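You operate a simulated robot arm through the tools that you are given. There is no shell and no other tool. Be economical: measure what you need, move in short steps, check, and stop when the job is done.

The job below is to be done with a simulated robot arm. You get a single attempt, and the scene is never put back.

JOB
Fetch the blue pack and stand it on the red tray of beans.

Only the result counts: the job must be done as asked and must still hold three seconds after the hand-in. Knocking over, shifting, dropping, spilling or breaking anything else fails it.

ROBOT AND FRAMES
A 7-joint arm with a two-finger parallel gripper, fixed in place. Base frame: the origin is at the foot of the arm, x ahead of it, y to its left, z up; the work surface is at about z = 0. Units: cm, rad, N and s.
With the tool pointing down near the work surface it reaches from about 24 to 62 cm from the base axis. Its first joint turns from -1.152 to 1.152 rad. Payload 2.6 kg.
The TCP is the grasp point between the finger pads, 3 cm short of the fingertips. In the tool frame z runs along the fingers and y along their closing line. Largest opening 9.4 cm; finger width 2.8, thickness 1; the body of the gripper, 5 by 9.6 cm, starts 5.5 cm behind the TCP.
Orientation is told as [roll, pitch, yaw] about the base's x, y, z axes, in that order, counted from this pose: with the fingers straight down and closing along the base's y, the tool's x points along the base's -x, its y along +y and its z along -z.

CONTROLS
- The arm moves only by the tool play_rows. Its argument "steps" is a list of rows, each a list of 7 numbers: the gripper command, from -1 (fully open) to 1 (shut), values between in proportion, then the shift along the tool's x, y, z in units of 200 mm (1.0 is 200 mm), then the turn, a rotation vector about the tool's x, y, z in units of 180 degrees (1.0 is 180 degrees). In form: [[fingers, tx, ty, tz, rx, ry, rz], ...]. A call has 1 to 12 rows; each row is the pose to reach, as a shift and turn from the pose commanded when the call began, along the tool's axes at that moment. A call with a number of a shift or a turn outside -1 to 1 is refused whole. A row lasts 0.2 s, in which the tool goes at most 5 cm and 0.15 rad; a call with a longer step from one row to the next is refused whole, and so is a gripper value outside its range. Where a pose cannot be reached the arm comes as near as it can. A force on the tool above 40 N (or 10 N above the force at the start of the call, whichever is more), or a blocked arm, ends the call early, and 0.2 s more pass. The fingers move at their own pace (about 7.2 cm/s each) and stop on an object; they squeeze with about 33 N. The grip force told is the motor's: it shows also when the fingers shut on nothing. Time passes only in rows, and 0.2 s behind the last, so rows that repeat a pose let the fingers close. It gives the time, the measured TCP pose, the force on the tool (base axes), the opening and the grip force at its end, in the units of the frame above (readings bear some noise), and new pictures: "show" is both (left out), scene, wrist or none.
- Cameras (640 x 400 px; columns grow to the right, rows downward): "scene" is fixed at [4.4, 41.89, 55.67]; the picture's right is [-0.72, -0.69, 0.00], its down [-0.40, 0.42, -0.81] and it looks along [0.56, -0.59, -0.59] (base axes); focal length 313 px, centre (320, 200). "wrist" rides on the gripper at [-3.7, 0, -5.8] in the tool frame; the picture's right is [0.00, -1.00, 0.00], its down [0.97, 0.00, -0.24] and it looks along [0.24, 0.00, 0.97] (tool axes); focal length 218 px, centre (320, 200). There is no depth. A picture from a camera that has moved, and an enlarged one, comes with that camera's place and axes in the base frame and with its lens. The place of the scene camera against the robot may be out by one fixed shift of up to 2.5 cm in any direction.
- zoom(camera, box): a new picture of the part [left, top, right, bottom] of that camera's present view, enlarged. The clock stands still meanwhile.
- finish_job(): hands the job in; it is judged then, once.

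Go step by step. Nothing tells you positions but the pictures and the camera data: compare them with the known pose of the tool, close in by small moves and look again before you grip or let go. The budget is 90 turns and 150 pictures, counting those below and the enlarged ones. Unless the task says otherwise, let go and move clear before handing in, and close with one line.

The tools are called after "Emit:" as name(argument=value, ...) on one line, values as JSON. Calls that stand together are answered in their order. play_rows: Moves the arm, as the interface text tells. Its arguments: {"type":"object","properties":{"steps":{"type":"array"},"show":{"type":"string","enum":["both","scene","wrist","none"]}},"required":["steps"]} The other tools are called the same way: zoom (camera, box) takes an enlarged picture of a part of a camera's view; finish_job () hands the job in.

At the start:

```text
time: 0.0
eef_pos: [37.27, 1.44, 28.89]
tool_rot: [0.0, 0.002, 0.0]
contact_force: [-0.4, 1.2, -1.2]
grip_width: 9.39
finger_force: 0.1
```

scene: 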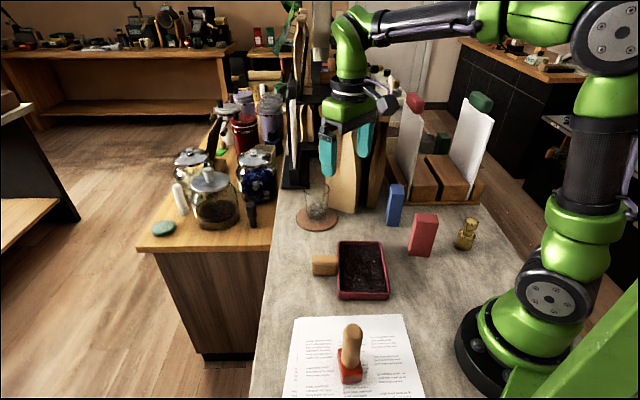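
wrist: 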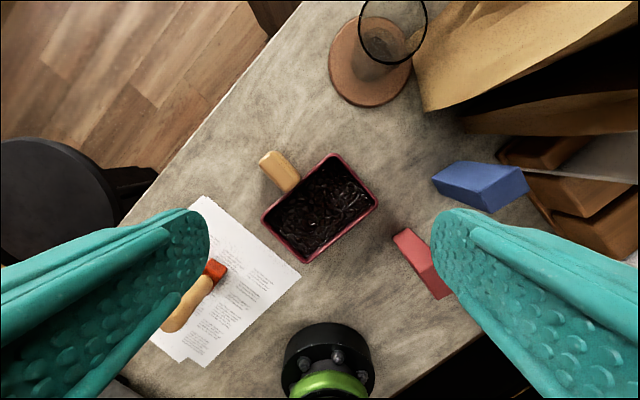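

The blue pack stands at the right of the table, behind a red pack, and the dark tray with the red rim is near the middle. I'll zoom in on both to measure them.

Emit:
zoom(camera="scene", box=[290, 160, 490, 310])

Emit:
zoom(camera="wrist", box=[240, 120, 560, 320])

```text
2.67 times, centred on (390, 235) of scene
camera zoom: at [4.4, 41.89, 55.67], right [-0.72, -0.69, 0.0], down [-0.4, 0.42, -0.81], along [0.56, -0.59, -0.59], focal length 835 px, centre (133, 107)
```

zoom: 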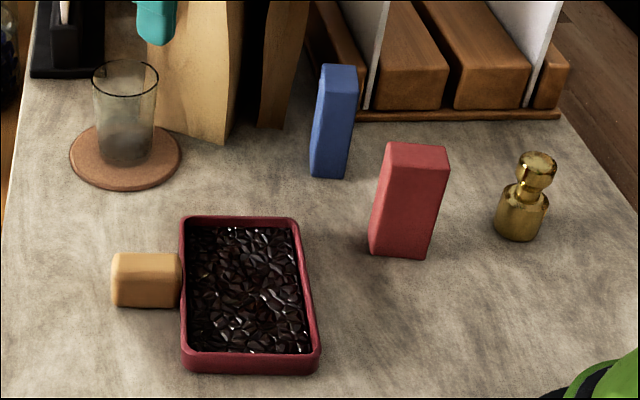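

```text
2.00 times, centred on (400, 220) of wrist
camera zoom: at [40.91, 1.59, 34.75], right [0.0, -1.0, 0.0], down [-0.97, 0.0, 0.24], along [-0.24, 0.0, -0.97], focal length 436 px, centre (160, 160)
```

zoom: 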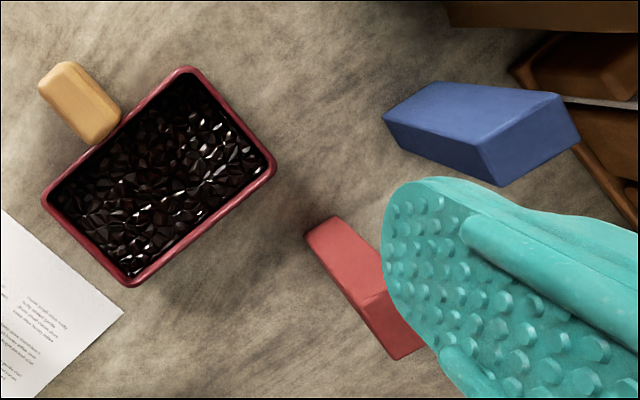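

The pack is about 4.5 x 2.75 x 11 cm, standing near (36, -19), with its thin axis about 40° from base x. The tray is centred near (31, 2) and lies along about the same direction. I'll turn the tool by -50° and approach partway, staying high.

Emit:
play_rows(steps=[[-0.7, 0.036, -0.095, 0.03, 0, 0, 0.0463], [-0.7, 0.072, -0.19, 0.06, 0, 0, 0.0926], [-0.7, 0.108, -0.285, 0.09, 0, 0, 0.139], [-0.7, 0.144, -0.38, 0.12, 0, 0, 0.185], [-0.7, 0.18, -0.475, 0.16, 0, 0, 0.2315], [-0.7, 0.215, -0.57, 0.195, 0, 0, 0.278], [-0.7, 0.215, -0.57, 0.195, 0, 0, 0.278]])

```text
time: 1.6
eef_pos: [32.96, -9.98, 24.99]
tool_rot: [0.001, 0.001, -0.876]
contact_force: [-0.1, -0.5, -0.1]
grip_width: 7.96
finger_force: 0.2
camera wrist: at [35.24, -12.68, 30.78], right [-0.77, -0.64, 0.0], down [-0.62, 0.75, 0.24], along [-0.15, 0.18, -0.97], focal length 218 px, centre (320, 200)
```

scene: 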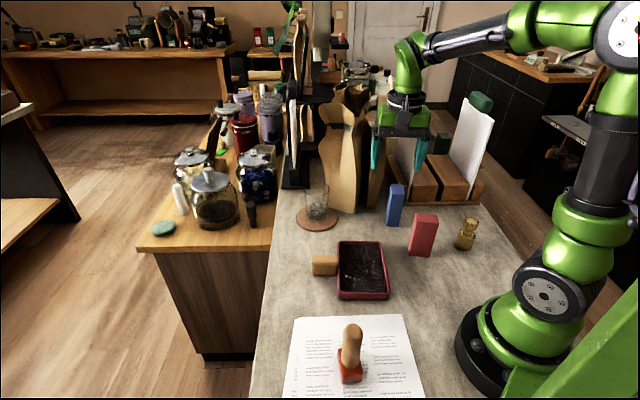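
wrist: 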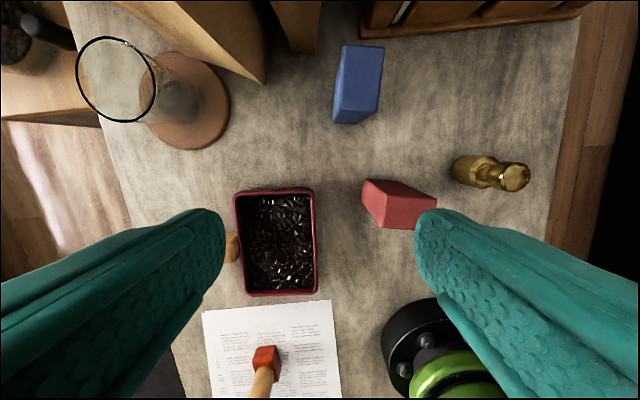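

The tool is now nearly square with the pack. I'll zoom in to measure the pack and the gaps around it.

Emit:
zoom(camera="wrist", box=[200, 0, 440, 150])

Emit:
zoom(camera="wrist", box=[190, 170, 350, 310])

```text
2.67 times, centred on (320, 75) of wrist
camera zoom: at [35.24, -12.68, 30.78], right [-0.77, -0.64, 0.0], down [-0.62, 0.75, 0.24], along [-0.15, 0.18, -0.97], focal length 582 px, centre (320, 533)
```

zoom: 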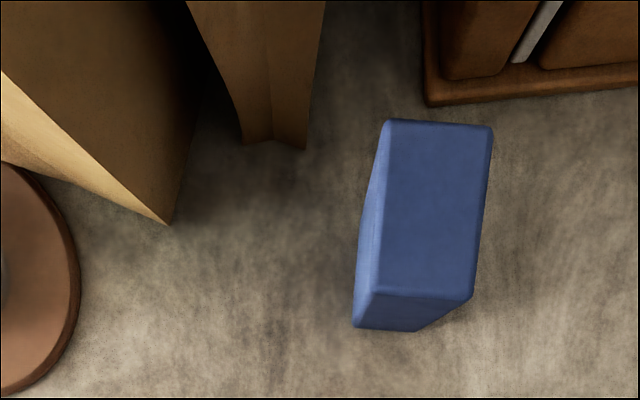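

```text
2.86 times, centred on (270, 240) of wrist
camera zoom: at [35.24, -12.68, 30.78], right [-0.77, -0.64, 0.0], down [-0.62, 0.75, 0.24], along [-0.15, 0.18, -0.97], focal length 624 px, centre (463, 86)
```

zoom: 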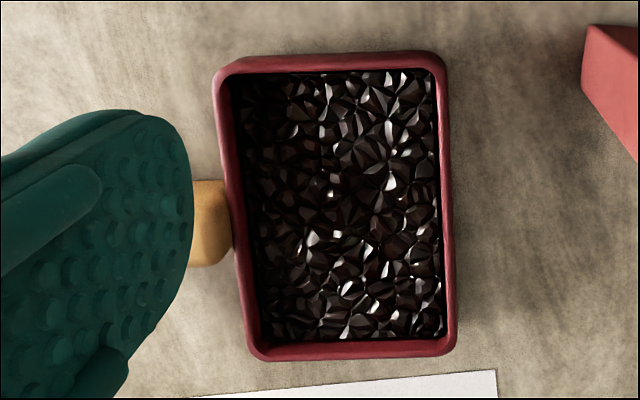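

The pack's centre is about 9 cm ahead of the tool and 3.4 cm to its right, its top is near z = 11, and it is turned about 3° more than the tool. I'll move most of the way at z = 16 and check the clearance to the bags.

Emit:
play_rows(steps=[[-0.7, -0.07, -0.05, 0.11, 0, 0, 0.005], [-0.7, -0.14, -0.09, 0.23, 0, 0, 0.01], [-0.7, -0.21, -0.13, 0.34, 0, 0, 0.0167], [-0.7, -0.275, -0.17, 0.45, 0, 0, 0.0167], [-0.7, -0.275, -0.17, 0.45, 0, 0, 0.0167]])

```text
time: 2.8
eef_pos: [33.84, -16.3, 15.97]
tool_rot: [0.0, 0.0, -0.926]
contact_force: [-1.5, -0.1, 0.0]
grip_width: 7.98
finger_force: 0.1
camera wrist: at [36.09, -19.13, 21.8], right [-0.8, -0.6, 0.0], down [-0.58, 0.78, 0.24], along [-0.14, 0.19, -0.97], focal length 218 px, centre (320, 200)
```

scene: 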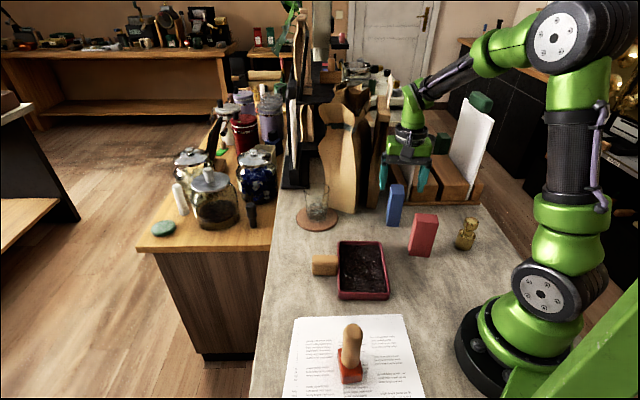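
wrist: 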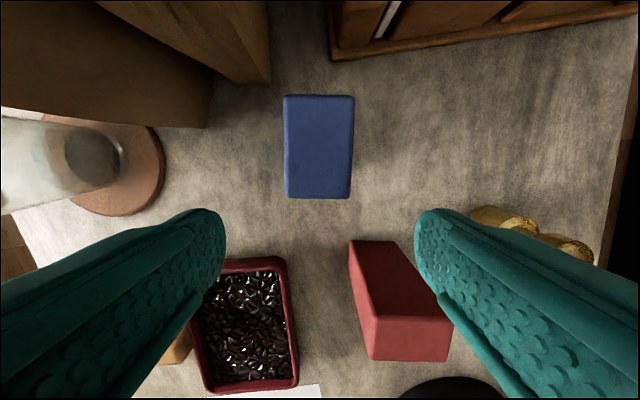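

The pack is centred between the fingers, and there is a couple of centimetres of clearance to the bag. I'll go forward 3 cm and then partway down.

Emit:
play_rows(steps=[[-0.7, -0.08, 0, 0, 0, 0, 0], [-0.7, -0.155, 0, 0, 0, 0, 0], [-0.7, -0.155, 0, 0.1, 0, 0, 0], [-0.7, -0.155, 0, 0.2, 0, 0, 0], [-0.7, -0.155, 0, 0.2, 0, 0, 0]])

```text
time: 4.0
eef_pos: [35.61, -18.84, 11.91]
tool_rot: [0.0, 0.0, -0.928]
contact_force: [0.1, -0.3, 0.1]
grip_width: 7.98
finger_force: 0.1
camera wrist: at [37.89, -21.62, 17.87], right [-0.8, -0.6, 0.0], down [-0.58, 0.78, 0.24], along [-0.14, 0.19, -0.97], focal length 218 px, centre (320, 200)
```

scene: 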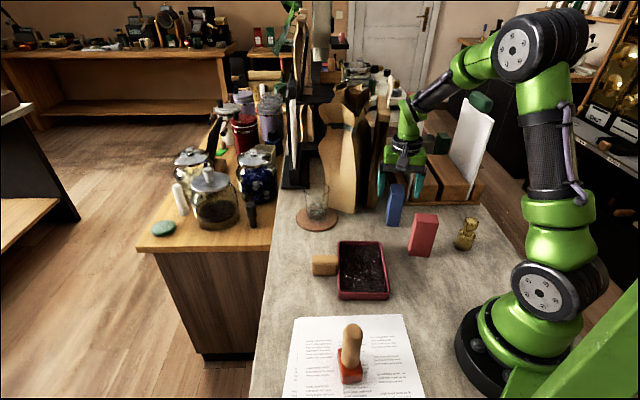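
wrist: 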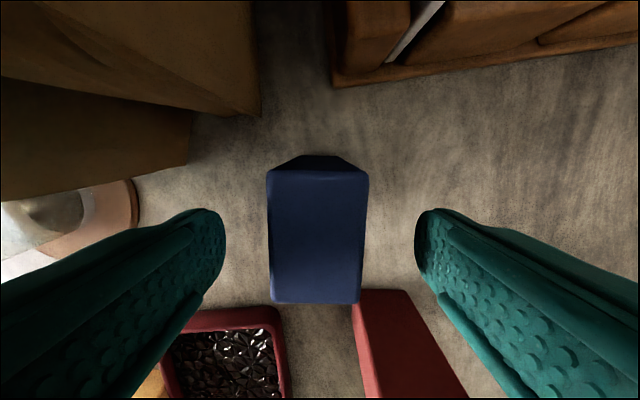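

The fingers straddle the pack cleanly. I'll lower to z = 7.7 and grip it.

Emit:
play_rows(steps=[[-0.7, 0, 0.005, 0.07, 0, 0, 0], [-0.7, 0, 0.005, 0.14, 0, 0, 0], [-0.7, 0, 0.005, 0.21, 0, 0, 0], [-0.7, 0, 0.005, 0.21, 0, 0, 0], [1, 0, 0.005, 0.21, 0, 0, 0], [1, 0, 0.005, 0.21, 0, 0, 0], [1, 0, 0.005, 0.21, 0, 0, 0], [1, 0, 0.005, 0.21, 0, 0, 0]])

```text
time: 5.8
eef_pos: [35.74, -18.66, 7.87]
tool_rot: [0.0, 0.0, -0.927]
contact_force: [-0.5, 0.0, -0.1]
grip_width: 3.77
finger_force: 32.4
camera wrist: at [38.0, -21.59, 13.69], right [-0.8, -0.6, 0.0], down [-0.58, 0.78, 0.24], along [-0.14, 0.19, -0.97], focal length 218 px, centre (320, 200)
```

scene: 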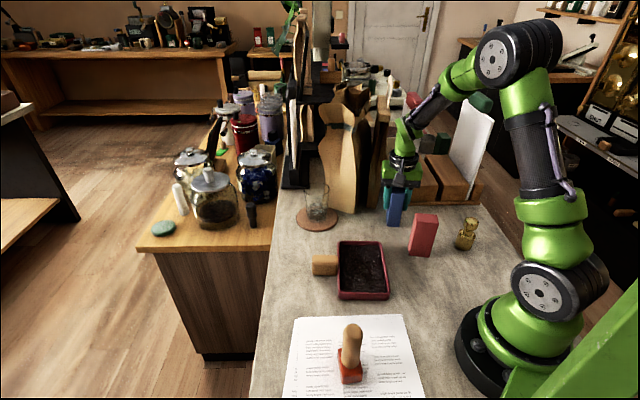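
wrist: 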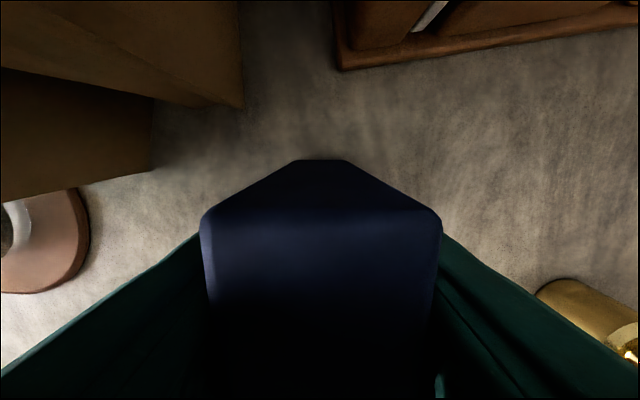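

The pack is gripped at an opening of 3.8 cm. I'll lift it straight up 10 cm.

Emit:
play_rows(steps=[[1, 0, 0, -0.03, 0, 0, 0], [1, 0, 0, -0.1, 0, 0, 0], [1, 0, 0, -0.2, 0, 0, 0], [1, 0, 0, -0.3, 0, 0, 0], [1, 0, 0, -0.4, 0, 0, 0], [1, 0, 0, -0.5, 0, 0, 0], [1, 0, 0, -0.5, 0, 0, 0]])

```text
time: 7.4
eef_pos: [35.78, -18.77, 17.71]
tool_rot: [0.0, 0.0, -0.926]
contact_force: [0.7, 0.1, -0.1]
grip_width: 3.75
finger_force: 33.0
camera wrist: at [38.01, -21.58, 23.65], right [-0.8, -0.6, 0.0], down [-0.58, 0.78, 0.24], along [-0.14, 0.19, -0.97], focal length 218 px, centre (320, 200)
```

scene: 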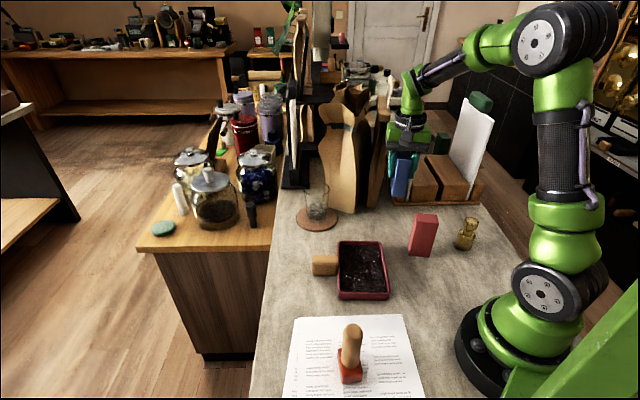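
wrist: 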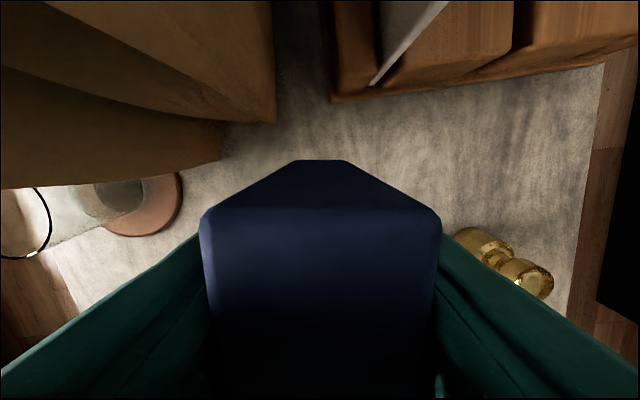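

The lift is clean and the pack hangs about 7.9 cm below the TCP. The tray centre is near (31.1, 1.75), so I'll bring the tool back towards it and to the left, at about z = 20.

Emit:
play_rows(steps=[[1, 0.1, 0, -0.05, 0, 0, 0], [1, 0.22, 0.0, -0.1, 0, 0, 0], [1, 0.34, 0.06, -0.12, 0, 0, 0], [1, 0.46, 0.12, -0.12, 0, 0, 0], [1, 0.58, 0.18, -0.12, 0, 0, 0], [1, 0.7, 0.25, -0.12, 0, 0, 0], [1, 0.82, 0.32, -0.12, 0, 0, 0], [1, 0.92, 0.38, -0.12, 0, 0, 0], [1, 0.986, 0.43, -0.12, 0, 0, 0], [1, 0.986, 0.43, -0.12, 0, 0, 0], [1, 0.986, 0.43, -0.12, 0, 0, 0]])

```text
time: 9.8
eef_pos: [30.83, 2.27, 20.06]
tool_rot: [-0.001, 0.0, -0.924]
contact_force: [-0.1, 0.1, 0.1]
grip_width: 3.76
finger_force: 32.6
camera wrist: at [33.05, -0.6, 26.01], right [-0.8, -0.6, 0.0], down [-0.58, 0.78, 0.24], along [-0.14, 0.19, -0.97], focal length 218 px, centre (320, 200)
```

scene: 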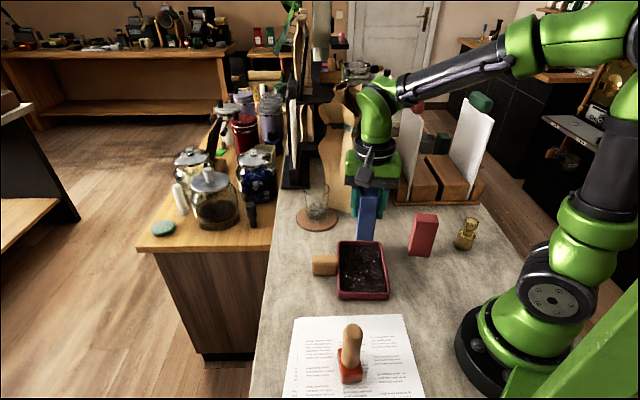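
wrist: 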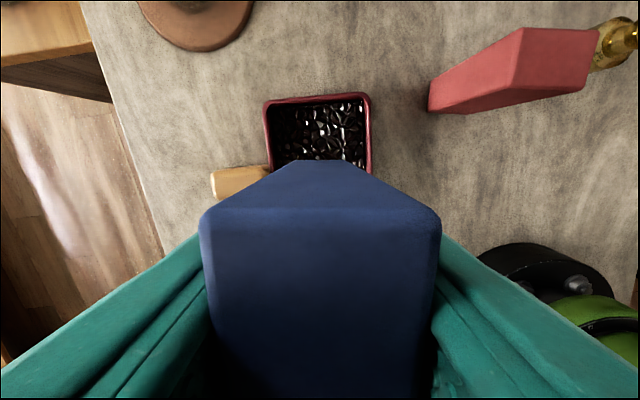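

The pack is centred over the tray in both directions. I'll lower to z = 12 and look again.

Emit:
play_rows(steps=[[1, 0, 0, 0.1, 0, 0, 0], [1, 0, 0, 0.2, 0, 0, 0], [1, 0, 0, 0.3, 0, 0, 0], [1, 0, 0, 0.4, 0, 0, 0], [1, 0, 0, 0.4, 0, 0, 0]])

Emit:
zoom(camera="scene", box=[290, 180, 450, 310])

```text
time: 11.0
eef_pos: [30.87, 2.27, 12.17]
tool_rot: [0.0, 0.001, -0.926]
contact_force: [0.1, -0.1, -0.6]
grip_width: 3.74
finger_force: 32.7
camera wrist: at [33.06, -0.62, 18.06], right [-0.8, -0.6, 0.0], down [-0.58, 0.78, 0.24], along [-0.14, 0.19, -0.97], focal length 218 px, centre (320, 200)
```

scene: 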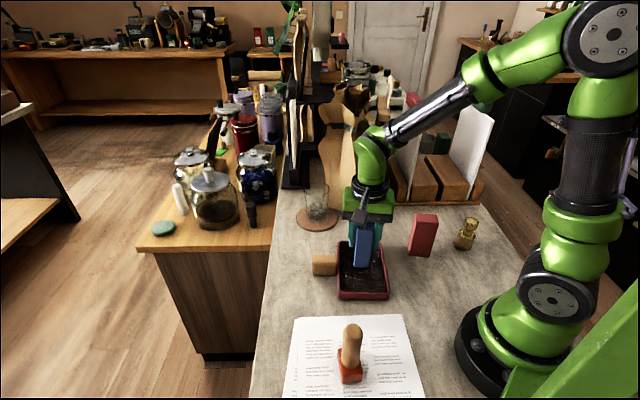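
wrist: 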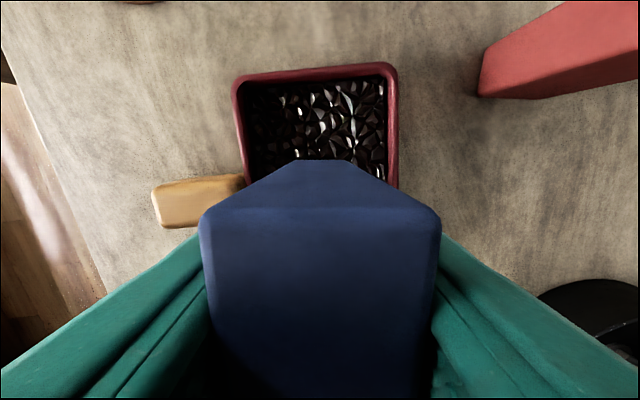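

```text
3.08 times, centred on (370, 245) of scene
camera zoom: at [4.4, 41.89, 55.67], right [-0.72, -0.69, 0.0], down [-0.4, 0.42, -0.81], along [0.56, -0.59, -0.59], focal length 964 px, centre (166, 62)
```

zoom: 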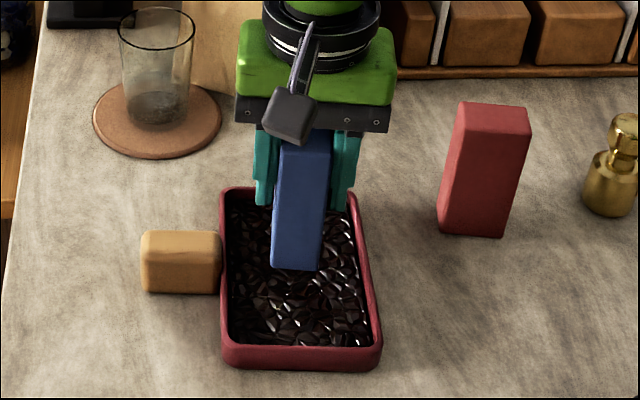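

The pack is over the middle of the tray and upright. I'll lower it in small steps, watching the force.

Emit:
play_rows(steps=[[1, 0, 0, 0.03, 0, 0, 0], [1, 0, 0, 0.06, 0, 0, 0], [1, 0, 0, 0.08, 0, 0, 0], [1, 0, 0, 0.08, 0, 0, 0]], show="none")

```text
time: 12.0
eef_pos: [30.68, 2.19, 10.66]
tool_rot: [0.002, -0.001, -0.924]
contact_force: [-0.3, 0.1, -1.1]
grip_width: 3.73
finger_force: 32.7
```

Emit:
play_rows(steps=[[1, 0, 0, 0.01, 0, 0, 0], [1, 0, 0, 0.02, 0, 0, 0], [1, 0, 0, 0.02, 0, 0, 0]], show="scene")

Emit:
zoom(camera="scene", box=[310, 210, 430, 310])

```text
time: 12.8
eef_pos: [30.91, 2.16, 10.14]
tool_rot: [0.002, -0.001, -0.928]
contact_force: [0.0, 0.1, -1.0]
grip_width: 3.77
finger_force: 33.1
```

scene: 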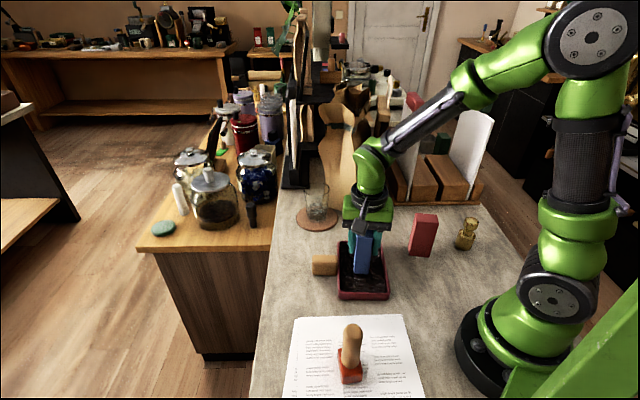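

```text
4.00 times, centred on (370, 260) of scene
camera zoom: at [4.4, 41.89, 55.67], right [-0.72, -0.69, 0.0], down [-0.4, 0.42, -0.81], along [0.56, -0.59, -0.59], focal length 1253 px, centre (120, -40)
```

zoom: 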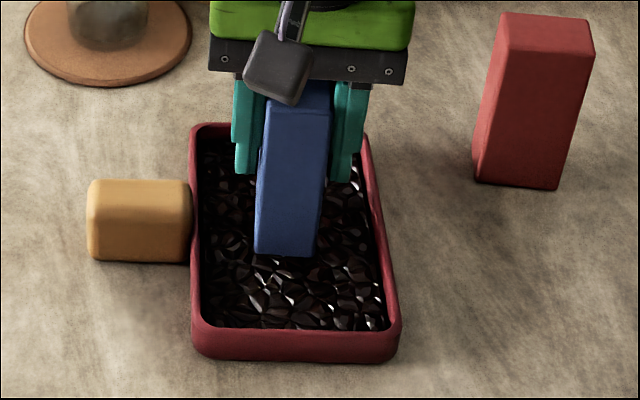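

There is no contact yet, so I'll continue in steps of a few millimetres.

Emit:
play_rows(steps=[[1, 0, 0, 0.008, 0, 0, 0], [1, 0, 0, 0.015, 0, 0, 0], [1, 0, 0, 0.015, 0, 0, 0]], show="none")

```text
time: 13.6
eef_pos: [30.74, 2.1, 10.02]
tool_rot: [-0.001, 0.0, -0.926]
contact_force: [0.2, 0.1, -1.1]
grip_width: 3.74
finger_force: 32.8
```

Emit:
play_rows(steps=[[1, 0, 0, 0.008, 0, 0, 0], [1, 0, 0, 0.015, 0, 0, 0], [1, 0, 0, 0.015, 0, 0, 0]], show="none")

```text
time: 14.4
eef_pos: [30.78, 2.18, 9.66]
tool_rot: [-0.002, -0.001, -0.925]
contact_force: [-0.6, -0.2, -1.3]
grip_width: 3.75
finger_force: 32.7
```

Emit:
play_rows(steps=[[1, 0, 0, 0.008, 0, 0, 0], [1, 0, 0, 0.015, 0, 0, 0], [1, 0, 0, 0.015, 0, 0, 0]], show="none")

Emit:
zoom(camera="scene", box=[310, 210, 430, 310])

```text
time: 15.2
eef_pos: [30.83, 2.23, 9.29]
tool_rot: [-0.001, 0.0, -0.925]
contact_force: [-0.4, -1.0, -0.4]
grip_width: 3.74
finger_force: 33.2
```

```text
4.00 times, centred on (370, 260) of scene
camera zoom: at [4.4, 41.89, 55.67], right [-0.72, -0.69, 0.0], down [-0.4, 0.42, -0.81], along [0.56, -0.59, -0.59], focal length 1253 px, centre (120, -40)
```

zoom: 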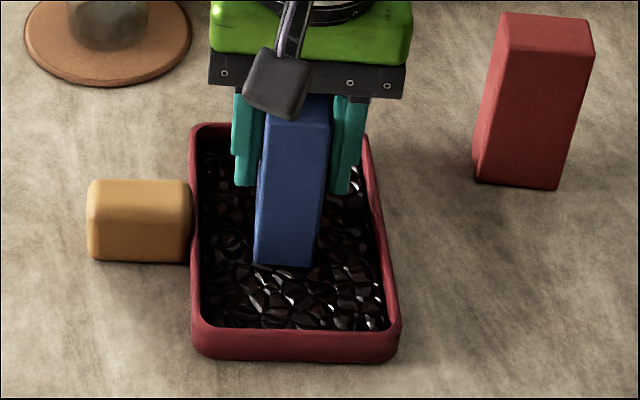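

Emit:
play_rows(steps=[[1, 0, 0, 0.007, 0, 0, 0], [1, 0, 0, 0.012, 0, 0, 0], [1, 0, 0, 0.012, 0, 0, 0]], show="none")

```text
time: 16.0
eef_pos: [30.73, 2.16, 9.04]
tool_rot: [0.001, -0.001, -0.928]
contact_force: [0.5, -0.2, -1.5]
grip_width: 3.78
finger_force: 32.6
```

Emit:
play_rows(steps=[[1, 0, 0, 0.007, 0, 0, 0], [1, 0, 0, 0.012, 0, 0, 0], [1, 0, 0, 0.012, 0, 0, 0]], show="none")

```text
time: 16.8
eef_pos: [30.79, 2.12, 8.73]
tool_rot: [-0.001, -0.002, -0.927]
contact_force: [-0.5, -0.3, -1.0]
grip_width: 3.74
finger_force: 33.4
```

Emit:
play_rows(steps=[[1, 0, 0, 0.007, 0, 0, 0], [1, 0, 0, 0.01, 0, 0, 0], [1, 0, 0, 0.01, 0, 0, 0]], show="none")

Emit:
zoom(camera="scene", box=[330, 230, 410, 310])

```text
time: 17.6
eef_pos: [30.86, 2.19, 8.56]
tool_rot: [0.001, -0.002, -0.928]
contact_force: [0.4, -0.1, 0.2]
grip_width: 3.79
finger_force: 32.5
```

```text
5.00 times, centred on (370, 270) of scene
camera zoom: at [4.4, 41.89, 55.67], right [-0.72, -0.69, 0.0], down [-0.4, 0.42, -0.81], along [0.56, -0.59, -0.59], focal length 1566 px, centre (70, -150)
```

zoom: 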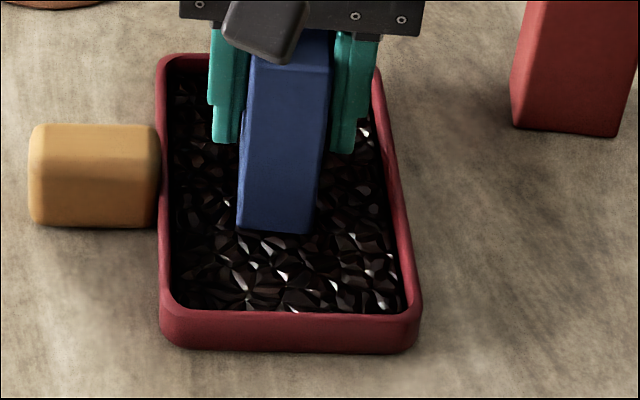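

Emit:
play_rows(steps=[[1, 0, 0, 0, 0, 0, 0], [1, 0, 0, 0.003, 0, 0, 0]])

Emit:
zoom(camera="scene", box=[310, 210, 430, 310])

```text
time: 18.2
eef_pos: [30.71, 2.19, 8.56]
tool_rot: [0.001, -0.001, -0.927]
contact_force: [0.1, 0.1, 0.2]
grip_width: 3.76
finger_force: 32.7
camera wrist: at [33.02, -0.66, 14.41], right [-0.8, -0.6, 0.0], down [-0.58, 0.78, 0.24], along [-0.14, 0.19, -0.97], focal length 218 px, centre (320, 200)
```

scene: 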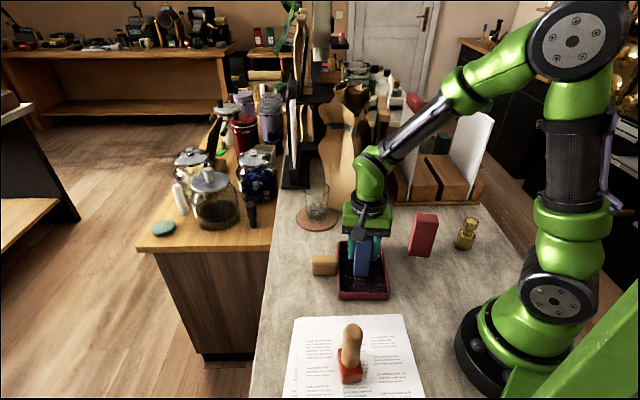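
wrist: 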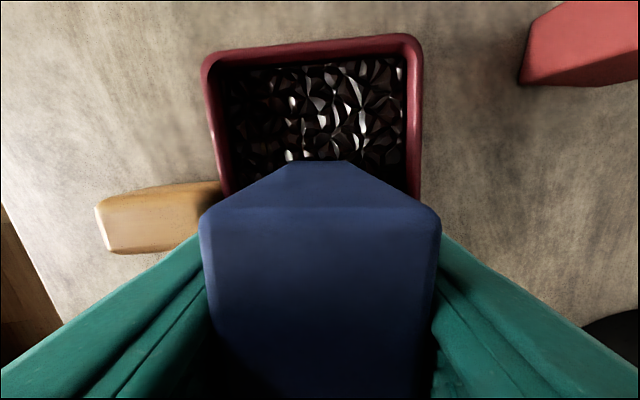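

```text
4.00 times, centred on (370, 260) of scene
camera zoom: at [4.4, 41.89, 55.67], right [-0.72, -0.69, 0.0], down [-0.4, 0.42, -0.81], along [0.56, -0.59, -0.59], focal length 1253 px, centre (120, -40)
```

zoom: 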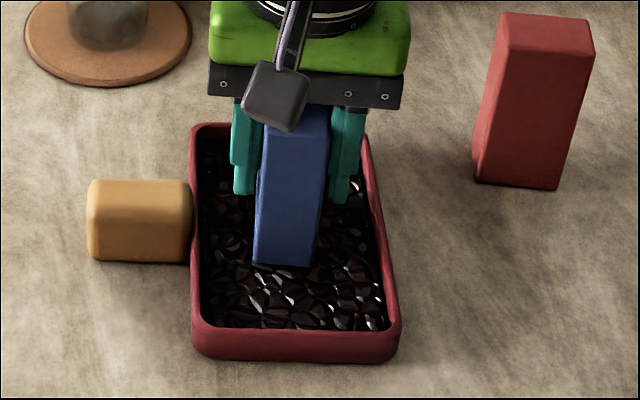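

The pack has reached the bean surface and the force has just changed sign. I'll press slightly further to confirm the contact.

Emit:
play_rows(steps=[[1, 0, 0, 0.005, 0, 0, 0], [1, 0, 0, 0.005, 0, 0, 0], [1, 0, 0, 0.005, 0, 0, 0]], show="none")

```text
time: 19.0
eef_pos: [30.87, 2.17, 8.43]
tool_rot: [0.0, 0.001, -0.927]
contact_force: [0.0, 0.1, -0.1]
grip_width: 3.77
finger_force: 32.7
```

Emit:
play_rows(steps=[[1, 0, 0, 0.005, 0, 0, 0], [1, 0, 0, 0.01, 0, 0, 0], [1, 0, 0, 0.01, 0, 0, 0]], show="none")

Emit:
zoom(camera="scene", box=[310, 210, 430, 310])

```text
time: 19.8
eef_pos: [30.83, 2.11, 8.36]
tool_rot: [0.003, -0.002, -0.926]
contact_force: [-6.4, -1.3, 20.7]
grip_width: 3.77
finger_force: 33.4
```

```text
4.00 times, centred on (370, 260) of scene
camera zoom: at [4.39, 41.89, 55.67], right [-0.72, -0.69, 0.0], down [-0.4, 0.42, -0.81], along [0.56, -0.59, -0.59], focal length 1253 px, centre (120, -40)
```

zoom: 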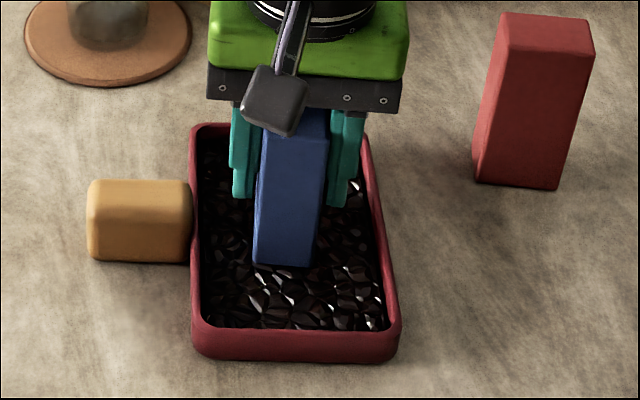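

There is firm contact now, at about 20 N. I'll ease the pressure by about 1 mm and then open slowly, keeping the fingers clear of the rims.

Emit:
play_rows(steps=[[1, 0, 0, -0.005, 0, 0, 0], [1, 0, 0, -0.005, 0, 0, 0]], show="none")

```text
time: 20.4
eef_pos: [30.75, 2.18, 8.27]
tool_rot: [0.0, -0.002, -0.924]
contact_force: [0.9, -0.1, 1.6]
grip_width: 3.77
finger_force: 33.5
```

Emit:
play_rows(steps=[[0.15, 0, 0, 0, 0, 0, 0], [0.0, 0, 0, 0, 0, 0, 0], [-0.2, 0, 0, 0, 0, 0, 0], [-0.3, 0, 0, 0, 0, 0, 0], [-0.3, 0, 0, 0, 0, 0, 0]])

Emit:
zoom(camera="scene", box=[310, 210, 430, 310])

```text
time: 21.6
eef_pos: [30.88, 2.17, 8.29]
tool_rot: [0.001, 0.001, -0.927]
contact_force: [0.0, -0.1, -0.3]
grip_width: 6.1
finger_force: 0.1
camera wrist: at [33.0, -0.64, 14.21], right [-0.8, -0.6, 0.0], down [-0.58, 0.78, 0.24], along [-0.14, 0.19, -0.97], focal length 218 px, centre (320, 200)
```

scene: 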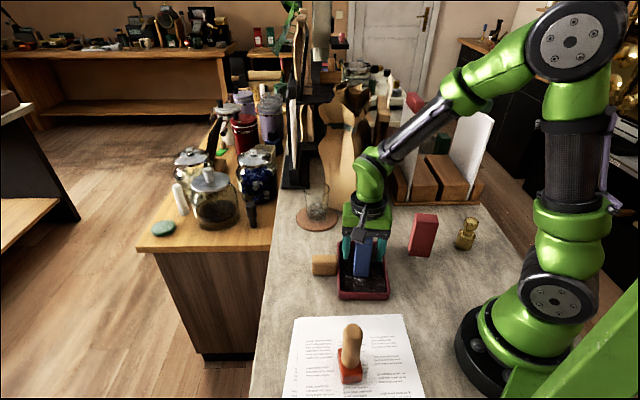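
wrist: 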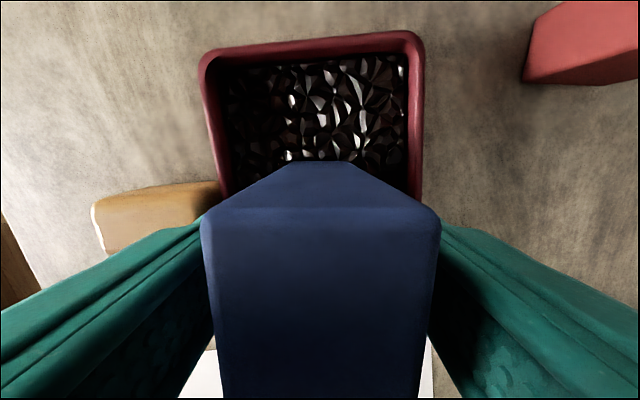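

```text
4.00 times, centred on (370, 260) of scene
camera zoom: at [4.4, 41.89, 55.67], right [-0.72, -0.69, 0.0], down [-0.4, 0.42, -0.81], along [0.56, -0.59, -0.59], focal length 1253 px, centre (120, -40)
```

zoom: 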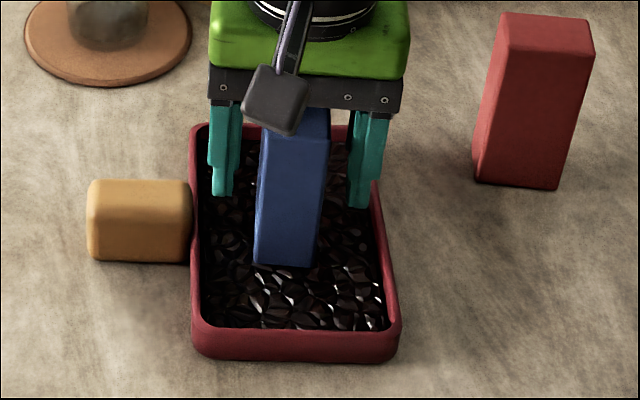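

The pack stands free and upright on the beans. I'll raise the gripper straight up.

Emit:
play_rows(steps=[[-0.3, 0, 0, -0.05, 0, 0, 0], [-0.3, 0, 0, -0.12, 0, 0, 0], [-0.3, 0, 0, -0.22, 0, 0, 0], [-0.3, 0, 0, -0.32, 0, 0, 0], [-0.3, 0, 0, -0.42, 0, 0, 0], [-0.3, 0, 0, -0.55, 0, 0, 0], [-0.3, 0, 0, -0.7, 0, 0, 0], [-0.3, 0, 0, -0.7, 0, 0, 0]])

Emit:
zoom(camera="scene", box=[310, 210, 430, 310])

```text
time: 23.4
eef_pos: [30.86, 2.14, 22.45]
tool_rot: [0.002, 0.002, -0.925]
contact_force: [0.5, 0.5, -0.7]
grip_width: 6.13
finger_force: 0.1
camera wrist: at [32.97, -0.68, 28.23], right [-0.8, -0.6, 0.0], down [-0.58, 0.78, 0.24], along [-0.14, 0.19, -0.97], focal length 218 px, centre (320, 200)
```

scene: 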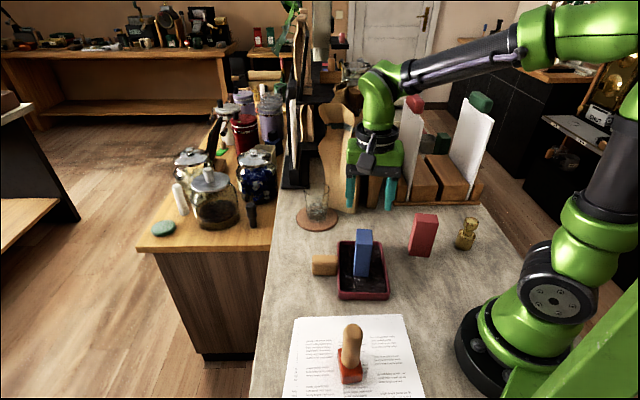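
wrist: 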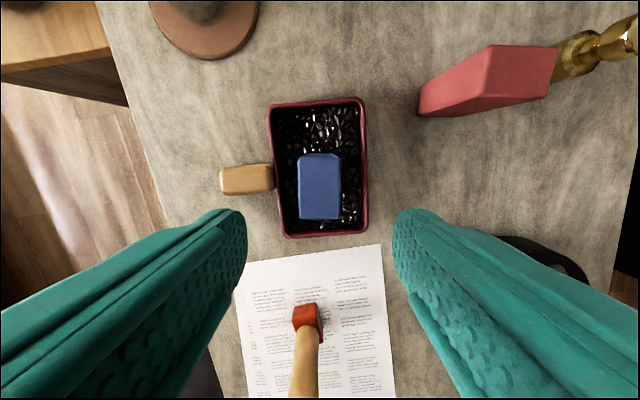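

```text
4.00 times, centred on (370, 260) of scene
camera zoom: at [4.4, 41.89, 55.67], right [-0.72, -0.69, 0.0], down [-0.4, 0.42, -0.81], along [0.56, -0.59, -0.59], focal length 1253 px, centre (120, -40)
```

zoom: 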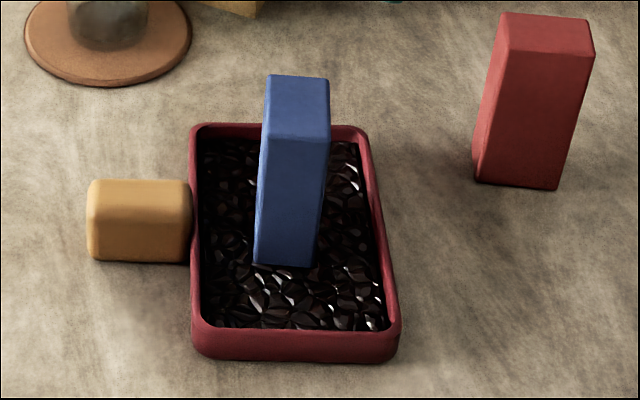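

The pack stands upright in the tray, nothing else has moved, and the arm is clear. I'm handing the job in.

Emit:
finish_job()

```text
The job is handed in.
```

The blue pack is standing upright on the beans in the red tray, the gripper is clear of it, and the last pictures show nothing else disturbed.
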